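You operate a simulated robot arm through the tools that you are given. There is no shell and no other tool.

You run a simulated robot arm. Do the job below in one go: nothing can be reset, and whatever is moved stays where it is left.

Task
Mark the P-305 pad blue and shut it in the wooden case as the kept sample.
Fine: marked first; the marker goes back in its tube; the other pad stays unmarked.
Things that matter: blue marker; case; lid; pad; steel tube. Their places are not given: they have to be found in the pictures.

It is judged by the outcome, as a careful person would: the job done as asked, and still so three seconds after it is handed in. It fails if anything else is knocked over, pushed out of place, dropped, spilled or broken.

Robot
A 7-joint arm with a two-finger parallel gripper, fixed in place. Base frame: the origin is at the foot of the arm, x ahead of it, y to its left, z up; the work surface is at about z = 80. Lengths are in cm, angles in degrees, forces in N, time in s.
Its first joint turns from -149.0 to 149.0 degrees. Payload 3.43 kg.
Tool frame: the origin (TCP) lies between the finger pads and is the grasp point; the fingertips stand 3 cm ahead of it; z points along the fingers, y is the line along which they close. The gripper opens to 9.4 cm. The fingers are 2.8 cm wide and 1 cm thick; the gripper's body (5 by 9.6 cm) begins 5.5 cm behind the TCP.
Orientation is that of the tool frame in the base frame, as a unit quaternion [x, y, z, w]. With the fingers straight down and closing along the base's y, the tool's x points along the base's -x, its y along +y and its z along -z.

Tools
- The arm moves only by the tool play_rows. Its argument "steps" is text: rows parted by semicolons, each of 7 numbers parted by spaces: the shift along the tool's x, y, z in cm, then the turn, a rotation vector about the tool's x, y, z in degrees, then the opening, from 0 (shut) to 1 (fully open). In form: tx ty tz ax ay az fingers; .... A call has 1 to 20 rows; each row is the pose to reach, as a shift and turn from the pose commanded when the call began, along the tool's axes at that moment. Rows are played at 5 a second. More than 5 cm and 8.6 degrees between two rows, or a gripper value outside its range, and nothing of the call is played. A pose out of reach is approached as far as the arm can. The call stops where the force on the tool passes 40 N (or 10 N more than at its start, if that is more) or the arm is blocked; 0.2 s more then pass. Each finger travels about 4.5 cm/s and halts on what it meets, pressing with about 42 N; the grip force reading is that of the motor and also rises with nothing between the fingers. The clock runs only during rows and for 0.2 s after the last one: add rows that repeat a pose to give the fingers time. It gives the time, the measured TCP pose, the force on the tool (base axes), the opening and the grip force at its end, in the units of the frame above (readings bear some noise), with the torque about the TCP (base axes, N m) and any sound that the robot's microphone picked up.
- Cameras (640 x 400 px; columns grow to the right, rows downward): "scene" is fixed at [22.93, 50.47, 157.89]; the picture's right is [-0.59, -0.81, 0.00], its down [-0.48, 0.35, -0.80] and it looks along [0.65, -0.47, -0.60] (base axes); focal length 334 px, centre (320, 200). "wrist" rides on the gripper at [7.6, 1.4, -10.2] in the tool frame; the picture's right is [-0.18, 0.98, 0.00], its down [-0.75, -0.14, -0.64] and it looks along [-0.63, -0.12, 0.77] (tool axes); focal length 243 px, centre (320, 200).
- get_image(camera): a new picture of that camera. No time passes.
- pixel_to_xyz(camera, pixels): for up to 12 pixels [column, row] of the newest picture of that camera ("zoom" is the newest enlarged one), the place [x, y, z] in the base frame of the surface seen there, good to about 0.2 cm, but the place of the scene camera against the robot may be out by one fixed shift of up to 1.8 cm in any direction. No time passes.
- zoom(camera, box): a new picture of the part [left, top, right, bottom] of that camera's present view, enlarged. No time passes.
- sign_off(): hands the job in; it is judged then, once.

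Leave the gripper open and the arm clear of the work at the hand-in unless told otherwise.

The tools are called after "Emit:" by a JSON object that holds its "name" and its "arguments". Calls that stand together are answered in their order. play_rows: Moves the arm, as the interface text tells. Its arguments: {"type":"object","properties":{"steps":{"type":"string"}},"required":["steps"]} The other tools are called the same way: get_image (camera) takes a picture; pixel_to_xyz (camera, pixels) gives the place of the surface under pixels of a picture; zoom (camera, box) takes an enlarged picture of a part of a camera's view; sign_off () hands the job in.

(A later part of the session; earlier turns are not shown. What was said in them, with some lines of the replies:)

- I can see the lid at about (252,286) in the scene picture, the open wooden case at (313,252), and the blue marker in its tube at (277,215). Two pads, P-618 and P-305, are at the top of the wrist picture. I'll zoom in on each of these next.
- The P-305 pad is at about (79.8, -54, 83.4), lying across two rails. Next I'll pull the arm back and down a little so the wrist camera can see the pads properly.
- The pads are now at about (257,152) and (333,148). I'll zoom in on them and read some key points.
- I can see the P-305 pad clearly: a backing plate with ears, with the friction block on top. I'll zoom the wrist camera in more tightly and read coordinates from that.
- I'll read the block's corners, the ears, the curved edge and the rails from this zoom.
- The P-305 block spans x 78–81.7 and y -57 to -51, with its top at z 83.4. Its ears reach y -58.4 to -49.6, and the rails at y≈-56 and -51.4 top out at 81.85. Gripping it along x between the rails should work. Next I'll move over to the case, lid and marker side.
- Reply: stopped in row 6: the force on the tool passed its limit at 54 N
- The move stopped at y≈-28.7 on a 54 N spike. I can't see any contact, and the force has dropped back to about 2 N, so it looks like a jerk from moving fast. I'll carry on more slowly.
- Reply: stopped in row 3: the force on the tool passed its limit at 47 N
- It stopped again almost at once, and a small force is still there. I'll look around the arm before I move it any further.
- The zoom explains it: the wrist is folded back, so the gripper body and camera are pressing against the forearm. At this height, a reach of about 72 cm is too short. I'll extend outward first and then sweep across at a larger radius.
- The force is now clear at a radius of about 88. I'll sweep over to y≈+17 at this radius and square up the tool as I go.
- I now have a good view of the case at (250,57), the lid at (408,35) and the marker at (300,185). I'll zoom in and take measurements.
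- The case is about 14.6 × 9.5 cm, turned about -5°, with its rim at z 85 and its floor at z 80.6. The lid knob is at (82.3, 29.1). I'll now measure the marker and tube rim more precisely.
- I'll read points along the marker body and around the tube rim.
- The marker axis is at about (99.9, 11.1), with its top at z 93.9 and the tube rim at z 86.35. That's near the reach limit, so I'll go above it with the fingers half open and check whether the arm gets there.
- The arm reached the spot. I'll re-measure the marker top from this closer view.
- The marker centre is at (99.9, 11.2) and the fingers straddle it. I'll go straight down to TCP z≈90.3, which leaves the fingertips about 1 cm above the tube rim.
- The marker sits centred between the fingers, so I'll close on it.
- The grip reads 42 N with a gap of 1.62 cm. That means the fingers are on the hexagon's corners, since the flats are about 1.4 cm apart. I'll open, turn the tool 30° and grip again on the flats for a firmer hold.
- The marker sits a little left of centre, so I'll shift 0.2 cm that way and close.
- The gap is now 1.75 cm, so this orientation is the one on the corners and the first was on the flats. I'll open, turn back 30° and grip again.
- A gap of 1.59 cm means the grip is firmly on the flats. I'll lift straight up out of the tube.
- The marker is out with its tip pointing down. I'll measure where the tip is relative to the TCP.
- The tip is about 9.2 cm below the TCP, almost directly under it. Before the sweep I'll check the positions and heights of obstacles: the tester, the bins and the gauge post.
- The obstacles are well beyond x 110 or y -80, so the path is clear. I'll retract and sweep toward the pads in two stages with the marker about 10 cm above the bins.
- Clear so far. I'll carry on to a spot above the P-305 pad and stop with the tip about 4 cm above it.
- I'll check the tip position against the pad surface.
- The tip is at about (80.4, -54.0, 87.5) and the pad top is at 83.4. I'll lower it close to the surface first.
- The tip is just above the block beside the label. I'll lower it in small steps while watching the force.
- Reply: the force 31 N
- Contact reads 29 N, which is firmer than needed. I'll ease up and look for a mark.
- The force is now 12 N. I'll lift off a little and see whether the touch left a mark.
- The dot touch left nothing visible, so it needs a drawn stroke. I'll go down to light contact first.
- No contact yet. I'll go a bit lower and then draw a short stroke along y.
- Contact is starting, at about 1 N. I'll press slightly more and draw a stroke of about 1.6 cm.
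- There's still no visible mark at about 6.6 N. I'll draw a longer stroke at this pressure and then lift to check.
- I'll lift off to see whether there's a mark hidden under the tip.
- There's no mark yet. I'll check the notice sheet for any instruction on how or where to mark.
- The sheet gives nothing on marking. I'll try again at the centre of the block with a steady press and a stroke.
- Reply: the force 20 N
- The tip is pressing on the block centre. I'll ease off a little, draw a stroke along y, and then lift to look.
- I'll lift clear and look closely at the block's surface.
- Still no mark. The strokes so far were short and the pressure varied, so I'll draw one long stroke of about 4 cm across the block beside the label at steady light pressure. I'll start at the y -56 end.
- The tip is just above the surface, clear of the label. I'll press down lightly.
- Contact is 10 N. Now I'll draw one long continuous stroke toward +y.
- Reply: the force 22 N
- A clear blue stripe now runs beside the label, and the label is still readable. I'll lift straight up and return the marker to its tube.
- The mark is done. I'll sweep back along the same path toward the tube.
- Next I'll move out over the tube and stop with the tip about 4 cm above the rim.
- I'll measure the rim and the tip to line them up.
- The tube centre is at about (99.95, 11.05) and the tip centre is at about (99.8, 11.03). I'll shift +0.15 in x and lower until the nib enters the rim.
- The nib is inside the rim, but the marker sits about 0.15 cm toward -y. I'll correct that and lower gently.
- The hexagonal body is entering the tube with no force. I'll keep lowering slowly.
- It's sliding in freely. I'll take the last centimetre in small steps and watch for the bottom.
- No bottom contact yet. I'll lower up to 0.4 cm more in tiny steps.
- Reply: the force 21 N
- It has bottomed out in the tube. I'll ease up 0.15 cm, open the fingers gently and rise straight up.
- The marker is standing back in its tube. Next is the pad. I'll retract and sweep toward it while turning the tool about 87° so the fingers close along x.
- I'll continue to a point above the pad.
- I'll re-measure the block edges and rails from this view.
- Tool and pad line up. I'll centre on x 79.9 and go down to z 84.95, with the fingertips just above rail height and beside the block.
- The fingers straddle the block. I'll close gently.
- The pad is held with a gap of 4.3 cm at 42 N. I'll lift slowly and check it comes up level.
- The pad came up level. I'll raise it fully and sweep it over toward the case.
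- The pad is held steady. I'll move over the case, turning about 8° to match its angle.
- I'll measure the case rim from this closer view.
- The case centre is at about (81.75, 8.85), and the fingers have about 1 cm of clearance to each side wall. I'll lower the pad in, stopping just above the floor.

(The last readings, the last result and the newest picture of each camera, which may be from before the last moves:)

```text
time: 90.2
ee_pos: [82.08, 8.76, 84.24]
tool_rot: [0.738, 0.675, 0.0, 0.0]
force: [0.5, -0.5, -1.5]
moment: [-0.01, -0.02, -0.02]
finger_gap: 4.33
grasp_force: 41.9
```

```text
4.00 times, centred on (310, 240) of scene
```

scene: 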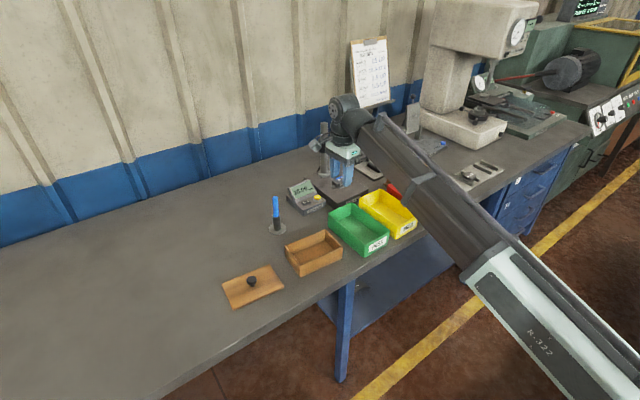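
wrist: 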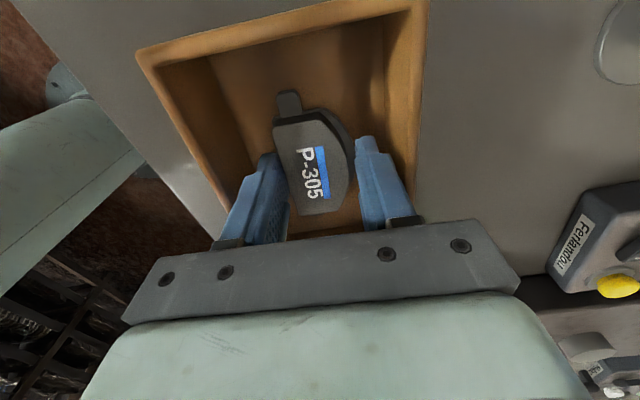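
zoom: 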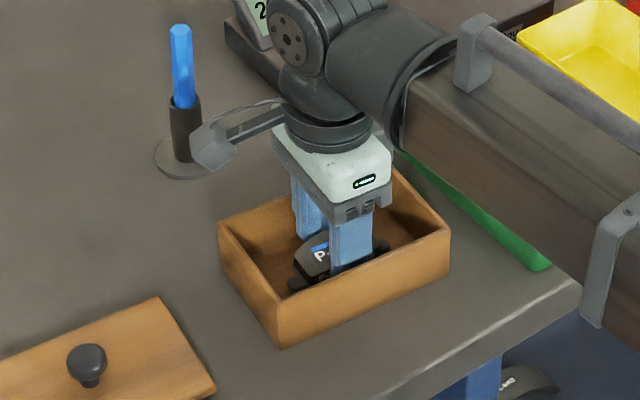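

The pad is inside the case with clearance all round. I'll lower the last half centimetre in small steps until it touches the floor.

Emit:
{"name": "play_rows", "arguments": {"steps": "0 0 0.2 0 0 0 0.2; 0 0 0.35 0 0 0 0.2; 0 0 0.45 0 0 0 0.2; 0 0 0.45 0 0 0 0.2"}}

```text
time: 91.2
ee_pos: [82.07, 8.74, 84.04]
tool_rot: [0.738, 0.675, 0.0, -0.001]
force: [0.8, 0.6, -2.2]
moment: [-0.03, 0.04, 0.03]
finger_gap: 4.3
grasp_force: 42.1
```

No contact yet, so I'll go a bit further.

Emit:
{"name": "play_rows", "arguments": {"steps": "0 0 0.1 0 0 0 0.2; 0 0 0.2 0 0 0 0.2; 0 0 0.25 0 0 0 0.2; 0 0 0.25 0 0 0 0.2"}}

```text
time: 92.2
ee_pos: [81.83, 8.74, 83.79]
tool_rot: [0.738, 0.675, 0.001, 0.0]
force: [2.0, 0.5, 9.8]
moment: [-0.11, 0.06, 0.02]
finger_gap: 4.33
grasp_force: 42.6
```

Floor contact reads about 11 N. I'll open a little, to about 5.4 cm so the fingers stay clear of the walls, and rise straight up.

Emit:
{"name": "play_rows", "arguments": {"steps": "0 0 -0.05 0 0 0 0.44; 0 0 -0.05 0 0 0 0.48; 0 0 -0.05 0 0 0 0.53; 0 0 -0.05 0 0 0 0.57; 0 0 -0.05 0 0 0 0.57; 0 0 -0.5 0 0 0 0.57; 0 0 -1.5 0 0 0 0.57; 0 0 -3.5 0 0 0 0.57; 0 0 -6.5 0 0 0 0.57; 0 0 -10 0 0 0 0.57; 0 0 -14 0 0 0 0.57; 0 0 -17 0 0 0 0.57; 0 0 -18 0 0 0 0.57; 0 0 -18 0 0 0 0.57"}}

Emit:
{"name": "get_image", "arguments": {"camera": "wrist"}}

Emit:
{"name": "zoom", "arguments": {"camera": "scene", "box": [210, 190, 360, 320]}}

```text
time: 95.2
ee_pos: [81.99, 8.66, 101.81]
tool_rot: [0.739, 0.674, 0.0, 0.0]
force: [0.9, 0.0, 0.1]
moment: [0.02, 0.06, 0.02]
finger_gap: 5.38
grasp_force: 0.0
```

```text
taken
```

wrist: 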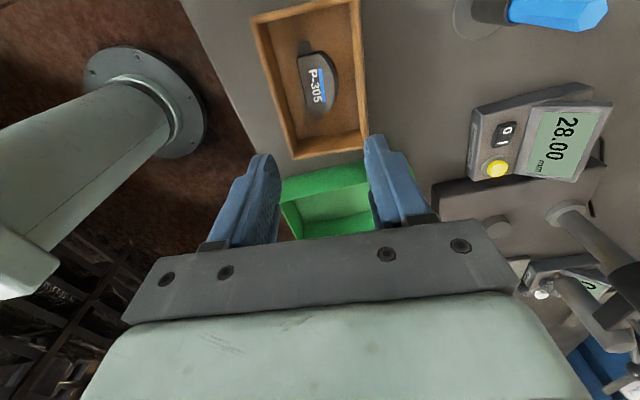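

```text
3.08 times, centred on (285, 255) of scene
```

zoom: 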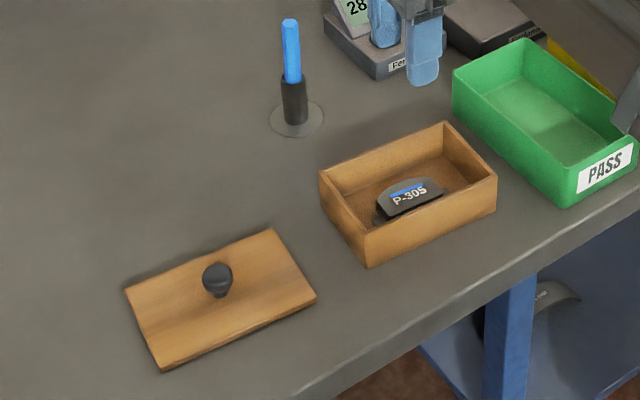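

The pad is flat in the case with its mark facing up. The whole rim is now visible, so I'll measure the case precisely for placing the lid.

Emit:
{"name": "zoom", "arguments": {"camera": "wrist", "box": [240, 0, 400, 170]}}

Emit:
{"name": "pixel_to_xyz", "arguments": {"camera": "wrist", "pixels": [[253, 24], [291, 156], [366, 148], [357, 3], [272, 95], [361, 75], [330, 151], [305, 12], [262, 55], [281, 125], [358, 30], [364, 120]]}}

```text
2.35 times, centred on (320, 85) of wrist
```

zoom: 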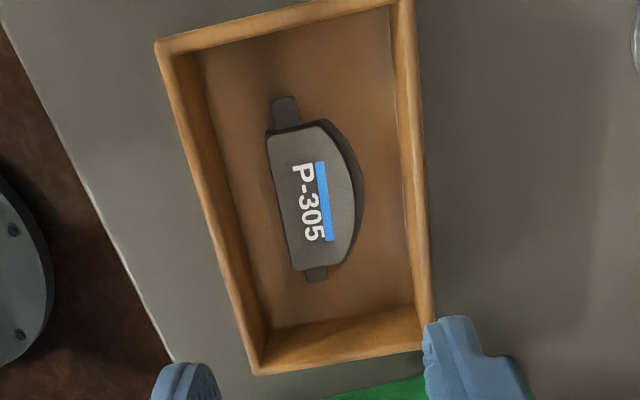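

```text
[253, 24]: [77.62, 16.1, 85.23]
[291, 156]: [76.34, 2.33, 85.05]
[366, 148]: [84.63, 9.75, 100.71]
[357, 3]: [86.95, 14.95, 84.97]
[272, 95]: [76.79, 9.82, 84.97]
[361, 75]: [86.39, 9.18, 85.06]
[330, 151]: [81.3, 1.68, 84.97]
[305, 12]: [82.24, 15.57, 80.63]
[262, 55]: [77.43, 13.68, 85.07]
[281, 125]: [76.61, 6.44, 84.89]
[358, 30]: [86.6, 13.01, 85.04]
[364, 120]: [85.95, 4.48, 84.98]
```

I'll zoom in on the rim corners for exact positions.

Emit:
{"name": "zoom", "arguments": {"camera": "wrist", "box": [245, 0, 285, 40]}}

Emit:
{"name": "pixel_to_xyz", "arguments": {"camera": "zoom", "pixels": [[240, 180], [260, 190], [275, 200], [280, 290], [310, 290], [330, 290], [420, 140], [420, 165], [420, 190], [500, 130], [300, 230]]}}

Emit:
{"name": "zoom", "arguments": {"camera": "wrist", "box": [275, 130, 315, 170]}}

```text
10.00 times, centred on (265, 20) of wrist
```

zoom: 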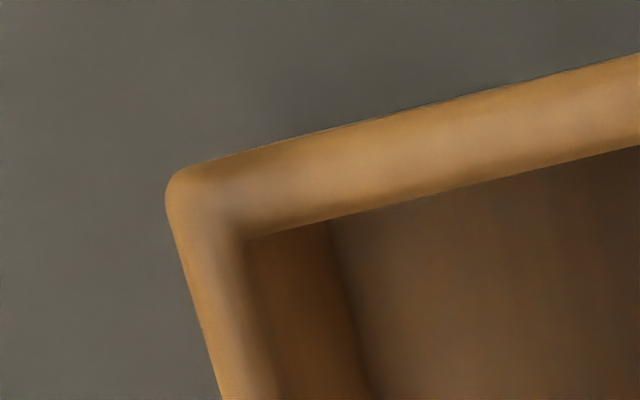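

```text
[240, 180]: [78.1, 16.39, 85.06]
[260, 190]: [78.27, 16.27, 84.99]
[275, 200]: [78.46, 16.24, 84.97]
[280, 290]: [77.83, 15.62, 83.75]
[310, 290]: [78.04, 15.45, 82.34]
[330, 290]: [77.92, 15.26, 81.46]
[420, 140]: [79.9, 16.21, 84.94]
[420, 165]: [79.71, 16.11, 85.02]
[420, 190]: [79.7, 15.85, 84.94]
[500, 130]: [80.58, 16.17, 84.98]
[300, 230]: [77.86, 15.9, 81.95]
```

```text
10.00 times, centred on (295, 150) of wrist
```

zoom: 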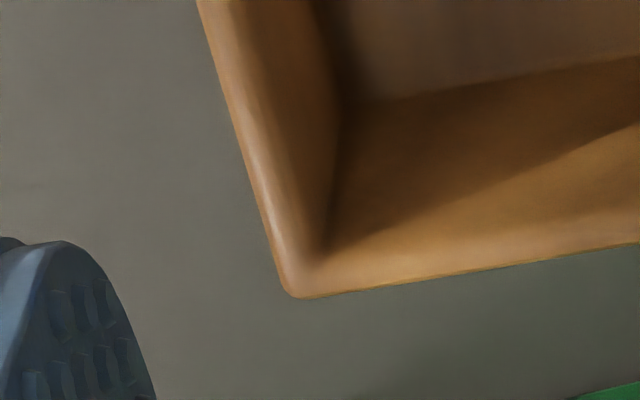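

I'll read the corner positions.

Emit:
{"name": "pixel_to_xyz", "arguments": {"camera": "zoom", "pixels": [[291, 290], [285, 278], [400, 278], [560, 253], [228, 100], [240, 100], [255, 190], [262, 190]]}}

Emit:
{"name": "pixel_to_xyz", "arguments": {"camera": "wrist", "pixels": [[250.5, 19.2], [251, 21], [252, 25], [359.5, 8], [362, 40], [364.5, 75], [366.5, 110], [367.5, 128], [363, 75], [361, 40], [365.5, 128]]}}

```text
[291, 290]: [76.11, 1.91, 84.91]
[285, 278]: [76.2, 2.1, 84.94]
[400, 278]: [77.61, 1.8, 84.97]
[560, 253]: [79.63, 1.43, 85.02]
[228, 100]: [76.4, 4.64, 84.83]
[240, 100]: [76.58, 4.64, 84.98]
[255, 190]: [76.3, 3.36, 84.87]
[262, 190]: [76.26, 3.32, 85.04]
```

```text
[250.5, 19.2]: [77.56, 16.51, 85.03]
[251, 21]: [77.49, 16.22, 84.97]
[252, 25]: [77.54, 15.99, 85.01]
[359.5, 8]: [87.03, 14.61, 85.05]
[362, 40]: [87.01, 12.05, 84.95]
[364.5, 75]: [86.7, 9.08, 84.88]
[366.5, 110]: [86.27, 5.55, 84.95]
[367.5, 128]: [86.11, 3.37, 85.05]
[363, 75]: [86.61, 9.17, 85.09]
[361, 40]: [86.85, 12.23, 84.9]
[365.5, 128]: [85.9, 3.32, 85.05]
```

The case centre comes out at (81.73, 8.73), turned -5.4°, with an outer size of about 14.75 × 9.9. Next I'll move over the lid and measure it the same way.

Emit:
{"name": "play_rows", "arguments": {"steps": "1 -0.1 0 0 0 0 0.57; 3.5 -0.3 0 0 0 0 0.57; 7 -0.6 0 0 0 0 0.6; 10.5 -0.9 0 0 0 0 0.6; 14 -1.2 0 0 0 0 0.6; 17.5 -1.5 0 0 0 0 0.6; 19.5 -1.6 0 0 0 0 0.6; 20.3 -1.64 0 0 0 0 0.6; 20.3 -1.64 0 0 0 0 0.6"}}

Emit:
{"name": "get_image", "arguments": {"camera": "wrist"}}

Emit:
{"name": "zoom", "arguments": {"camera": "wrist", "box": [240, 0, 400, 170]}}

```text
time: 97.2
ee_pos: [82.17, 29.23, 101.54]
tool_rot: [0.738, 0.675, 0.001, 0.0]
force: [0.2, -0.1, 0.0]
moment: [-0.01, 0.03, -0.01]
finger_gap: 5.62
grasp_force: 0.1
```

```text
taken
```

wrist: 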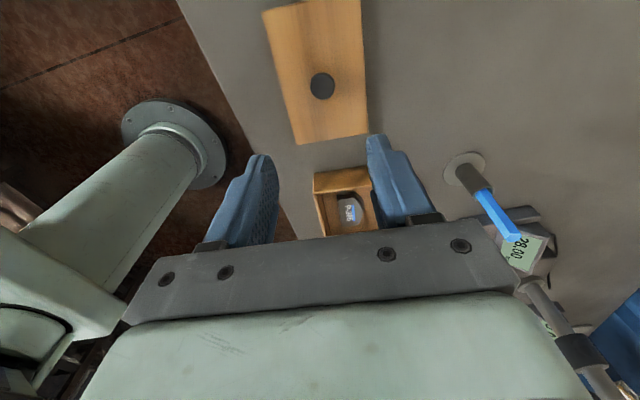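

```text
2.35 times, centred on (320, 85) of wrist
```

zoom: 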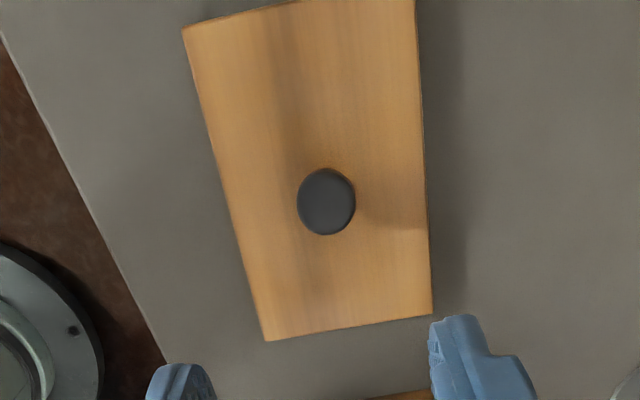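

I'll read the lid's corners and its knob.

Emit:
{"name": "pixel_to_xyz", "arguments": {"camera": "wrist", "pixels": [[262, 12.8], [297.8, 143.5], [366.8, 133], [360, 2], [323, 85], [311.5, 85], [334, 85], [323, 72.5], [323, 98], [279.5, 78], [364, 75], [332, 138]]}}

Emit:
{"name": "zoom", "arguments": {"camera": "scene", "box": [215, 255, 295, 315]}}

```text
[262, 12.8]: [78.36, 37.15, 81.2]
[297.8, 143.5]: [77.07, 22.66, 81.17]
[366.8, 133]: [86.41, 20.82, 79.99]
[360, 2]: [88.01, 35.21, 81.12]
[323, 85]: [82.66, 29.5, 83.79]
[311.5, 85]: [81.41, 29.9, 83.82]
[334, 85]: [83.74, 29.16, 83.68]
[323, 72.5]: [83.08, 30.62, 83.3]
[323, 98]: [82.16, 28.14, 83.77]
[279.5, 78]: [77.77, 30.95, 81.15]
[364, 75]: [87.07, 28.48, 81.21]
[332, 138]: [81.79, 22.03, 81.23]
```

```text
6.67 times, centred on (255, 285) of scene
```

zoom: 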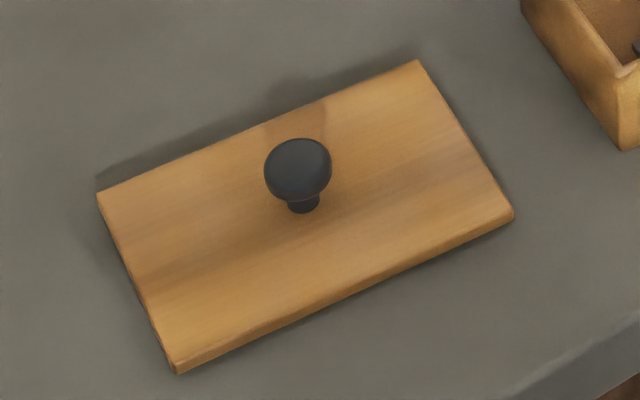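

The lid's centre and knob are at (82.6, 29.45), turned -5.1°, and the knob is 2.45 cm wide with its top at z 83.8. I'll lower around the knob with the fingertips at z≈82, clear of the lid board.

Emit:
{"name": "play_rows", "arguments": {"steps": "0.26 0.41 1 0 0 0 0.6; 0.26 0.41 3 0 0 0 0.6; 0.26 0.41 6 0 0 0 0.6; 0.26 0.41 9 0 0 0 0.6; 0.26 0.41 12 0 0 0 0.6; 0.26 0.41 14.5 0 0 0 0.6; 0.26 0.41 16 0 0 0 0.6; 0.26 0.41 16.5 0 0 0 0.6; 0.26 0.41 16.5 0 0 0 0.6"}}

Emit:
{"name": "get_image", "arguments": {"camera": "wrist"}}

Emit:
{"name": "zoom", "arguments": {"camera": "scene", "box": [205, 225, 305, 315]}}

```text
time: 99.2
ee_pos: [82.71, 29.43, 85.28]
tool_rot: [0.738, 0.675, 0.0, 0.0]
force: [0.6, 0.6, -0.5]
moment: [0.0, -0.02, 0.01]
finger_gap: 5.64
grasp_force: 0.0
```

```text
taken
```

wrist: 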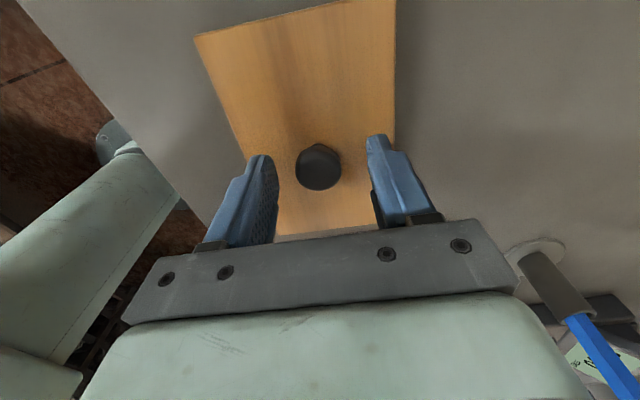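

```text
4.44 times, centred on (255, 270) of scene
```

zoom: 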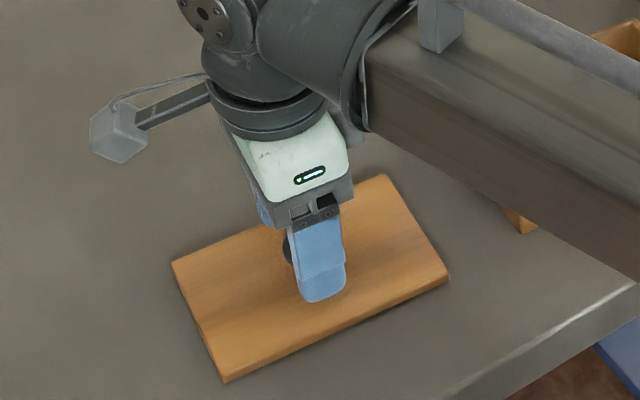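

The knob is between the fingers. I'll do a quick check of its centre before closing.

Emit:
{"name": "pixel_to_xyz", "arguments": {"camera": "wrist", "pixels": [[318, 170], [318, 187], [318, 155], [298, 168], [339, 168], [316, 146], [318, 150]]}}

```text
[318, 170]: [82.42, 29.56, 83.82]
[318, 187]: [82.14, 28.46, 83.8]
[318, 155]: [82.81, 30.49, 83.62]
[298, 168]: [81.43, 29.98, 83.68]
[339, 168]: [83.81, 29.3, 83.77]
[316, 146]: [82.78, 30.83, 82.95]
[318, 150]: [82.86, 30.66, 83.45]
```

It's centred to within about 0.1 cm. I'll lower 0.25 cm and close on the knob.

Emit:
{"name": "play_rows", "arguments": {"steps": "0 0 0.25 0 0 0 0.6; 0 0 0.25 0 0 0 0.45; 0 0 0.25 0 0 0 0.35; 0 0 0.25 0 0 0 0.28; 0 0 0.25 0 0 0 0.2; 0 0 0.25 0 0 0 0.05; 0 0 0.25 0 0 0 0.05; 0 0 0.25 0 0 0 0.05"}}

Emit:
{"name": "get_image", "arguments": {"camera": "wrist"}}

```text
time: 101.0
ee_pos: [82.61, 29.42, 84.98]
tool_rot: [0.738, 0.675, 0.001, -0.001]
force: [-1.3, 0.4, 0.9]
moment: [0.0, 0.02, 0.03]
finger_gap: 2.58
grasp_force: 41.7
```

```text
taken
```

wrist: 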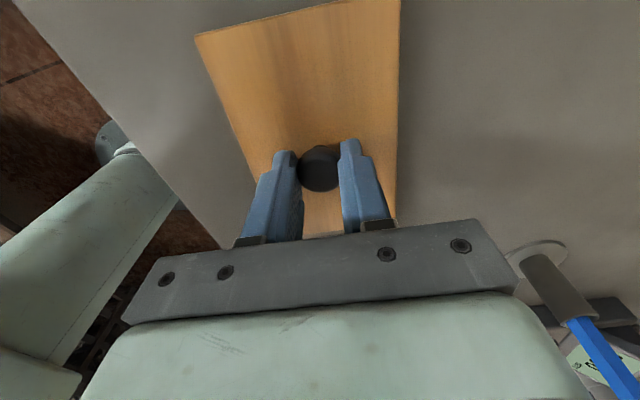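

The knob is gripped with a gap of 2.58 cm. I'll lift slowly and check the lid stays level.

Emit:
{"name": "play_rows", "arguments": {"steps": "0 0 -0.3 0 0 0 0.05; 0 0 -0.8 0 0 0 0.05; 0 0 -2 0 0 0 0.05; 0 0 -4 0 0 0 0.05; 0 0 -6.5 0 0 0 0.05; 0 0 -9 0 0 0 0.05; 0 0 -10.5 0 0 0 0.05; 0 0 -11 0 0 0 0.05; 0 0 -11 0 0 0 0.05"}}

Emit:
{"name": "get_image", "arguments": {"camera": "wrist"}}

Emit:
{"name": "zoom", "arguments": {"camera": "scene", "box": [205, 185, 345, 315]}}

```text
time: 103.0
ee_pos: [82.53, 29.43, 96.16]
tool_rot: [0.738, 0.675, -0.001, 0.0]
force: [0.2, -1.0, 0.2]
moment: [-0.03, 0.0, -0.01]
finger_gap: 2.61
grasp_force: 41.7
```

```text
taken
```

wrist: 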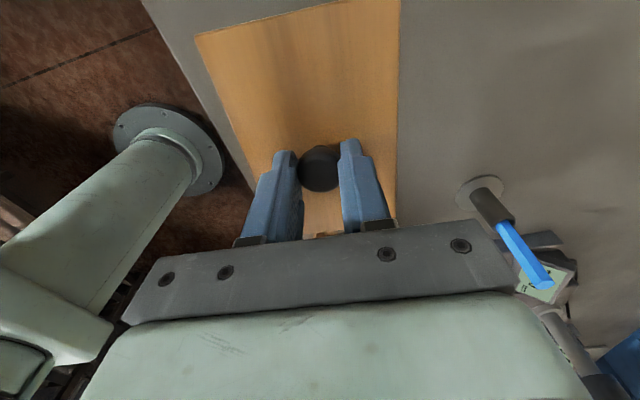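

```text
3.08 times, centred on (275, 250) of scene
```

zoom: 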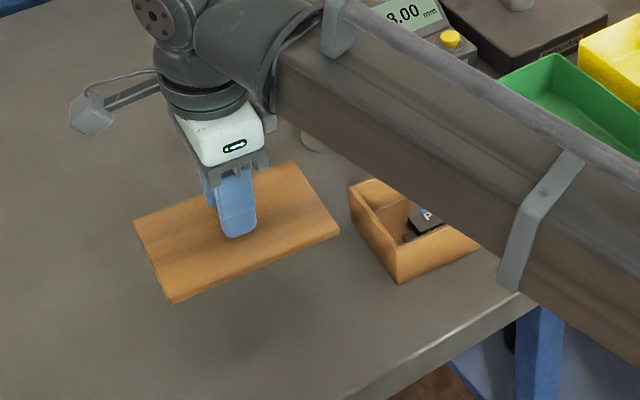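

The lid is level. I'll measure it relative to the tool so I can line it up exactly with the case.

Emit:
{"name": "pixel_to_xyz", "arguments": {"camera": "wrist", "pixels": [[197.5, 37], [200, 42], [215, 85], [235, 135], [250, 175], [398.5, 10], [398, 60], [397, 110], [396, 180], [300, 14], [325, 8], [230, 30]]}}

Emit:
{"name": "zoom", "arguments": {"camera": "wrist", "box": [180, 0, 420, 240]}}

```text
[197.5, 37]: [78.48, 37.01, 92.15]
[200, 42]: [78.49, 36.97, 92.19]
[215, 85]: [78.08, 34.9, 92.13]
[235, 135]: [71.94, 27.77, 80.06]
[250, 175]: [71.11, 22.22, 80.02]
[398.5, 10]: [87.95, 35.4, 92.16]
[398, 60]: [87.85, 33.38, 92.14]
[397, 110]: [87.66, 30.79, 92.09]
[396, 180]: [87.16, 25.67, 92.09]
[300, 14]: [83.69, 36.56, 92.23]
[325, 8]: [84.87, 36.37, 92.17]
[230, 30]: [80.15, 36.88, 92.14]
```

```text
1.67 times, centred on (300, 120) of wrist
```

zoom: 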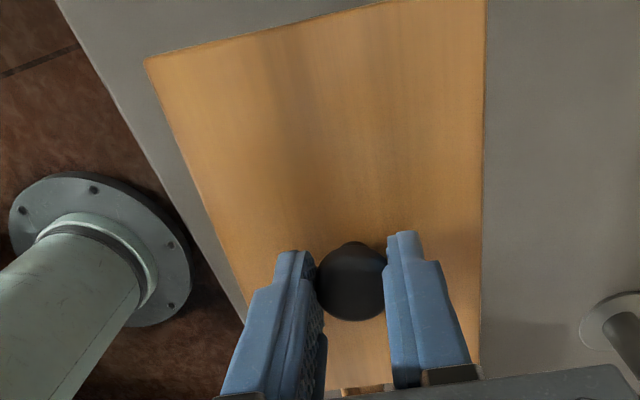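

The lid centre is at about (82.6, 29.35) at the current TCP. The shift needed to the case is (-0.92, -20.6). I'll carry it across at this height.

Emit:
{"name": "play_rows", "arguments": {"steps": "-1 0.05 0 0 0 0 0.05; -3 0.15 0 0 0 0 0.05; -6 0.3 0 0 0 0 0.05; -9 0.4 0 0 0 0 0.05; -12 0.55 0 0 0 0 0.05; -15 0.7 0 0 0 0 0.05; -18 0.8 0 0 0 0 0.05; -20 0.9 0 0 0 0 0.05; -20.6 0.94 0 0 0 0 0.05; -20.6 0.94 0 0 0 0 0.05"}}

Emit:
{"name": "get_image", "arguments": {"camera": "wrist"}}

Emit:
{"name": "zoom", "arguments": {"camera": "scene", "box": [250, 170, 370, 290]}}

```text
time: 105.2
ee_pos: [81.59, 8.64, 96.18]
tool_rot: [0.738, 0.674, 0.0, -0.001]
force: [0.4, 0.0, -0.1]
moment: [-0.03, 0.02, 0.01]
finger_gap: 2.6
grasp_force: 42.3
```

```text
taken
```

wrist: 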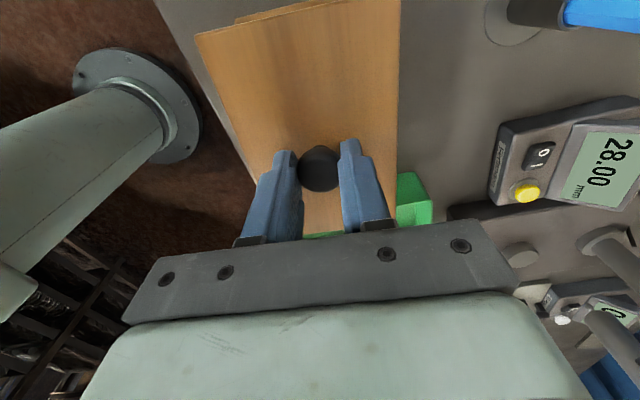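

```text
3.33 times, centred on (310, 230) of scene
```

zoom: 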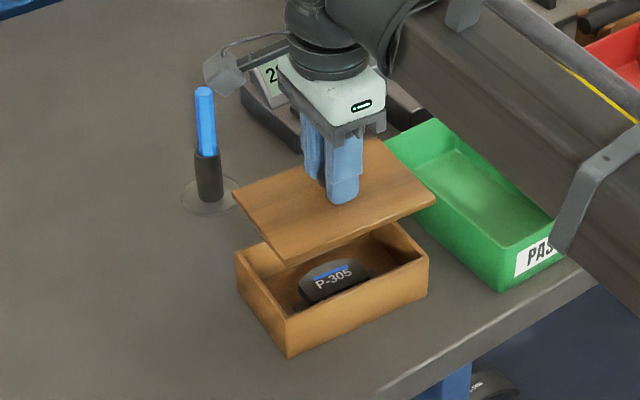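

The lid is lined up over the case. I'll lower it to just above the rim and check alignment.

Emit:
{"name": "play_rows", "arguments": {"steps": "0 0 0.5 0 0 0 0.05; 0 0 1.5 0 0 0 0.05; 0 0 3 0 0 0 0.05; 0 0 4.2 0 0 0 0.05; 0 0 5 0 0 0 0.05; 0 0 5.4 0 0 0 0.05; 0 0 5.4 0 0 0 0.05"}}

Emit:
{"name": "get_image", "arguments": {"camera": "wrist"}}

Emit:
{"name": "zoom", "arguments": {"camera": "scene", "box": [270, 205, 360, 285]}}

```text
time: 106.8
ee_pos: [81.64, 8.84, 90.41]
tool_rot: [0.738, 0.674, 0.0, -0.001]
force: [-0.8, -0.2, 0.2]
moment: [-0.04, 0.0, 0.0]
finger_gap: 2.6
grasp_force: 42.0
```

```text
taken
```

wrist: 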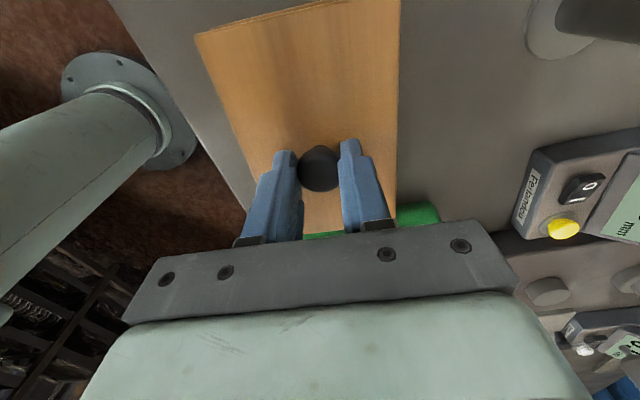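

```text
5.00 times, centred on (315, 245) of scene
```

zoom: 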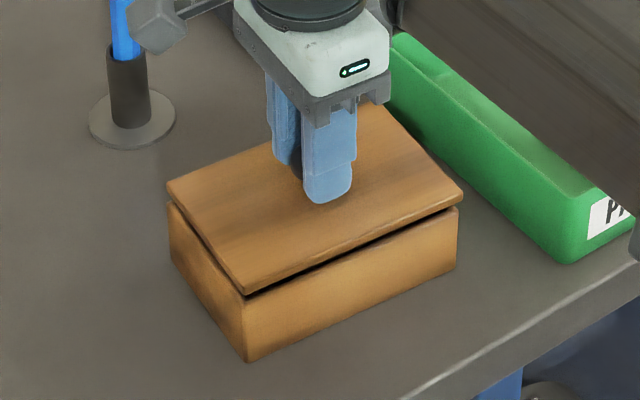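

Alignment looks good, with the lid's corners above the case's corners. I'll lower it gently onto the rim.

Emit:
{"name": "play_rows", "arguments": {"steps": "0 0 0.15 0 0 0 0.05; 0 0 0.3 0 0 0 0.05; 0 0 0.45 0 0 0 0.05; 0 0 0.45 0 0 0 0.05"}}

Emit:
{"name": "zoom", "arguments": {"camera": "scene", "box": [270, 205, 360, 285]}}

```text
time: 107.8
ee_pos: [81.63, 8.83, 90.04]
tool_rot: [0.738, 0.674, 0.001, -0.001]
force: [-0.6, -0.1, 0.0]
moment: [0.01, 0.01, 0.0]
finger_gap: 2.62
grasp_force: 41.4
```

```text
5.00 times, centred on (315, 245) of scene
```

zoom: 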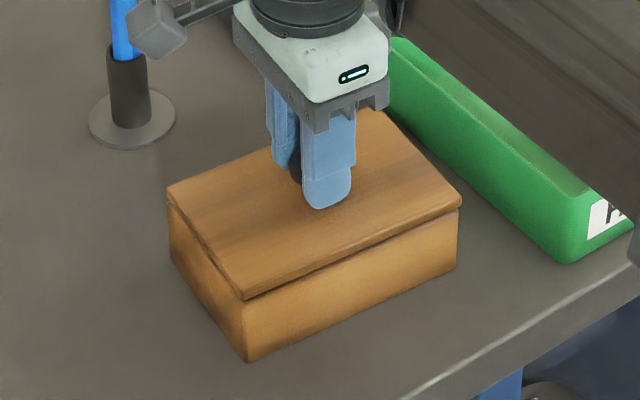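

No contact force yet, so I'll lower further in small steps.

Emit:
{"name": "play_rows", "arguments": {"steps": "0 0 0.1 0 0 0 0.05; 0 0 0.2 0 0 0 0.05; 0 0 0.3 0 0 0 0.05; 0 0 0.3 0 0 0 0.05"}}

Emit:
{"name": "zoom", "arguments": {"camera": "scene", "box": [270, 205, 360, 285]}}

```text
time: 108.8
ee_pos: [81.7, 8.81, 89.71]
tool_rot: [0.739, 0.674, 0.001, -0.002]
force: [0.0, -0.2, -0.8]
moment: [-0.03, 0.02, -0.01]
finger_gap: 2.6
grasp_force: 41.2
```

```text
5.00 times, centred on (315, 245) of scene
```

zoom: 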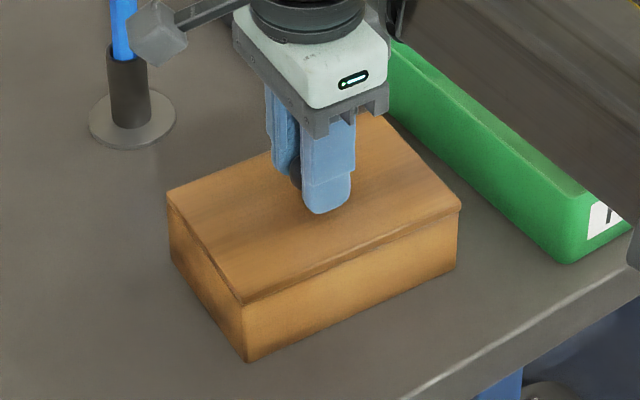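

The lid's underside lip has entered the case and the gap is nearly gone. I'll keep going until it seats.

Emit:
{"name": "play_rows", "arguments": {"steps": "0 0 0.08 0 0 0 0.05; 0 0 0.16 0 0 0 0.05; 0 0 0.2 0 0 0 0.05; 0 0 0.2 0 0 0 0.05"}}

Emit:
{"name": "zoom", "arguments": {"camera": "scene", "box": [270, 205, 360, 285]}}

```text
time: 109.8
ee_pos: [81.66, 8.71, 89.67]
tool_rot: [0.738, 0.674, 0.0, -0.001]
force: [-3.5, 1.3, 7.1]
moment: [-0.03, 0.09, -0.02]
finger_gap: 2.63
grasp_force: 42.5
```

```text
5.00 times, centred on (315, 245) of scene
```

zoom: 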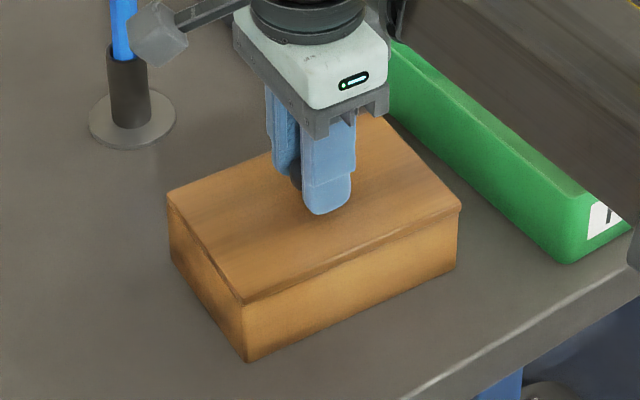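

Contact reads about 7 N and the lid looks flush. I'll open the fingers and rise straight up.

Emit:
{"name": "play_rows", "arguments": {"steps": "0 0 -0.05 0 0 0 0.3; 0 0 -0.05 0 0 0 0.36; 0 0 -0.05 0 0 0 0.45; 0 0 -0.05 0 0 0 0.6; 0 0 -0.05 0 0 0 0.6; 0 0 -0.6 0 0 0 0.6; 0 0 -2 0 0 0 0.6; 0 0 -4.5 0 0 0 0.6; 0 0 -7.5 0 0 0 0.6; 0 0 -10.5 0 0 0 0.7; 0 0 -12 0 0 0 0.7; 0 0 -12 0 0 0 0.7"}}

Emit:
{"name": "get_image", "arguments": {"camera": "wrist"}}

Emit:
{"name": "zoom", "arguments": {"camera": "scene", "box": [260, 195, 360, 285]}}

```text
time: 112.4
ee_pos: [81.52, 8.83, 101.63]
tool_rot: [0.739, 0.674, 0.001, -0.001]
force: [0.8, -0.4, -0.7]
moment: [0.0, 0.04, 0.03]
finger_gap: 6.58
grasp_force: 0.1
```

```text
taken
```

wrist: 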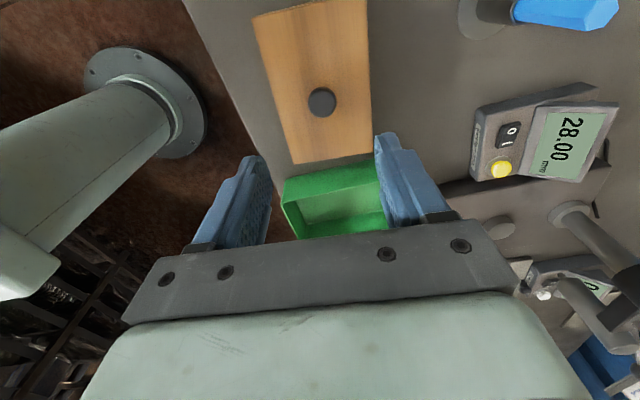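

```text
4.44 times, centred on (310, 240) of scene
```

zoom: 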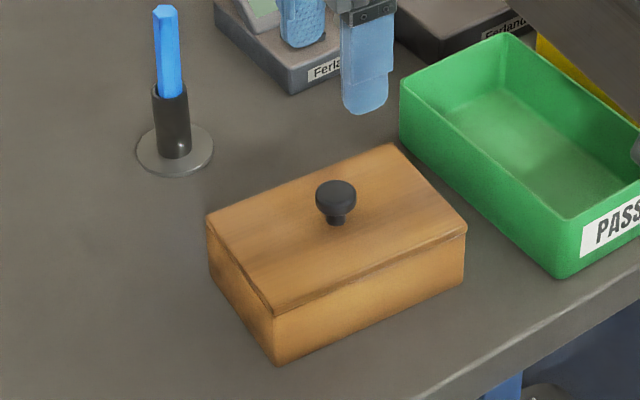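

The lid is on. I'll check that its top is level and fully seated by reading heights at several points.

Emit:
{"name": "pixel_to_xyz", "arguments": {"camera": "wrist", "pixels": [[256, 20], [294, 160], [369, 148], [364, 5], [270, 90], [366, 80], [330, 152], [310, 10], [300, 60], [345, 60], [300, 140], [350, 140]]}}

Emit:
{"name": "zoom", "arguments": {"camera": "scene", "box": [285, 225, 345, 280]}}

Emit:
{"name": "get_image", "arguments": {"camera": "scene"}}

```text
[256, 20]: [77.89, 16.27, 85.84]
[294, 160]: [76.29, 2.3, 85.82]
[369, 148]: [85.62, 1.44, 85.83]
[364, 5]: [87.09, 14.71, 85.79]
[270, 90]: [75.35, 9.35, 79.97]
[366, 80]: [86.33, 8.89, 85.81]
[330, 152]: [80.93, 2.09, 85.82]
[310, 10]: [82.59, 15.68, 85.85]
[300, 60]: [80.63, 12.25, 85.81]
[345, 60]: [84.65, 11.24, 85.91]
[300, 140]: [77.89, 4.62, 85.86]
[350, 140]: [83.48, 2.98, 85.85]
```

```text
7.27 times, centred on (315, 252) of scene
```

zoom: 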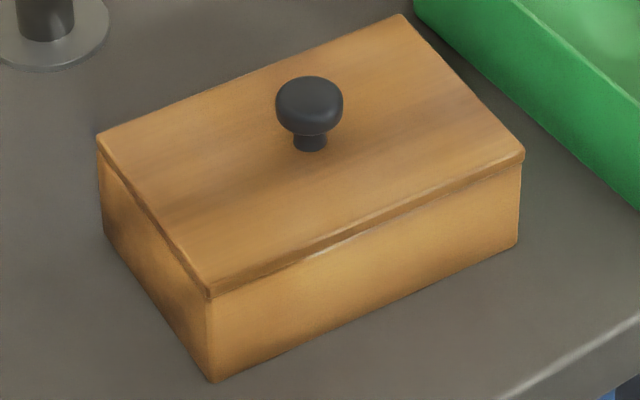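

```text
taken
```

scene: 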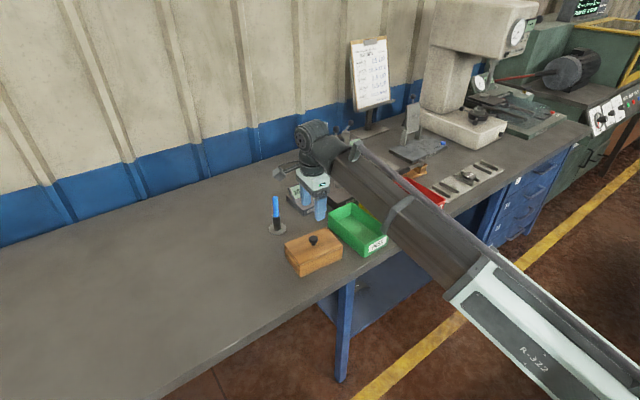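

The lid is level at z 85.83 all round and seated flush. The marker is in its tube, and P-618 is still in its place, unmarked. I'll raise the arm a little and open the gripper fully before handing in.

Emit:
{"name": "play_rows", "arguments": {"steps": "0 0.5 -1 0 0 0 0.8; 0 1.5 -2.5 0 0 0 0.9; 0 2.5 -4 0 0 0 1; 0 3 -5 0 0 0 1; 0 3 -5 0 0 0 1; 0 3 -5 0 0 0 1"}}

Emit:
{"name": "zoom", "arguments": {"camera": "scene", "box": [240, 130, 520, 300]}}

Emit:
{"name": "zoom", "arguments": {"camera": "scene", "box": [420, 150, 510, 215]}}

```text
time: 113.8
ee_pos: [84.78, 8.53, 106.64]
tool_rot: [0.738, 0.674, 0.0, -0.001]
force: [1.1, 0.0, -1.0]
moment: [-0.02, -0.01, -0.01]
finger_gap: 9.43
grasp_force: 0.0
```

```text
2.29 times, centred on (380, 215) of scene
```

zoom: 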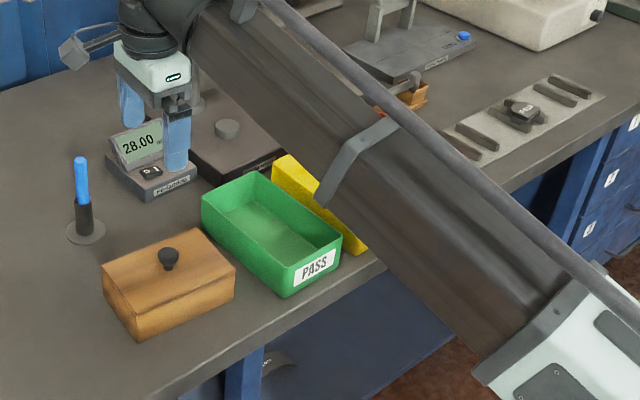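

```text
6.15 times, centred on (465, 182) of scene
```

zoom: 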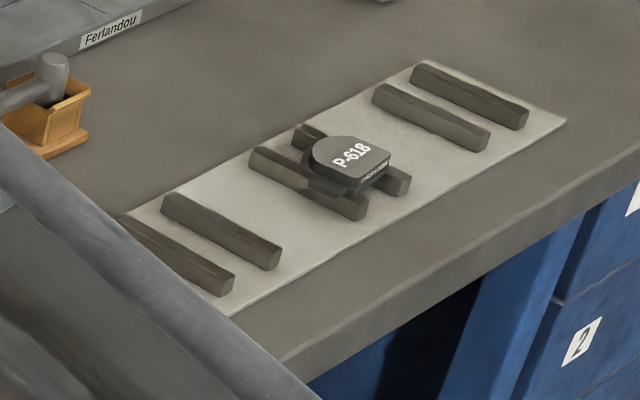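

The marked P-305 pad is shut in the case and the marker is in its tube. P-618 is untouched, the gripper is open and the arm is clear, so I'm handing the job in.

Emit:
{"name": "sign_off", "arguments": {}}

```text
The job is handed in.
```

The P-305 pad has a blue stripe beside its label and is shut in the wooden case with the lid seated flush. I've handed the job in.

- **Marking:** I marked the pad before putting it in the case. My first few touches and short strokes left no visible mark. One long stroke then left a clear line, and the label is still readable.
- **Marker:** It is back in its steel tube, standing upright.
- **Other pad:** P-618 is in its original place and unmarked.
- **Rest of the bench:** I saw nothing else knocked or moved. Early on, the arm stopped twice on its force limit while swinging across, most likely because the gripper folded against its own forearm. It wasn't holding anything then, and I saw no contact with anything on the bench.

I left the gripper fully open, with the arm raised above the bench and clear of the case.
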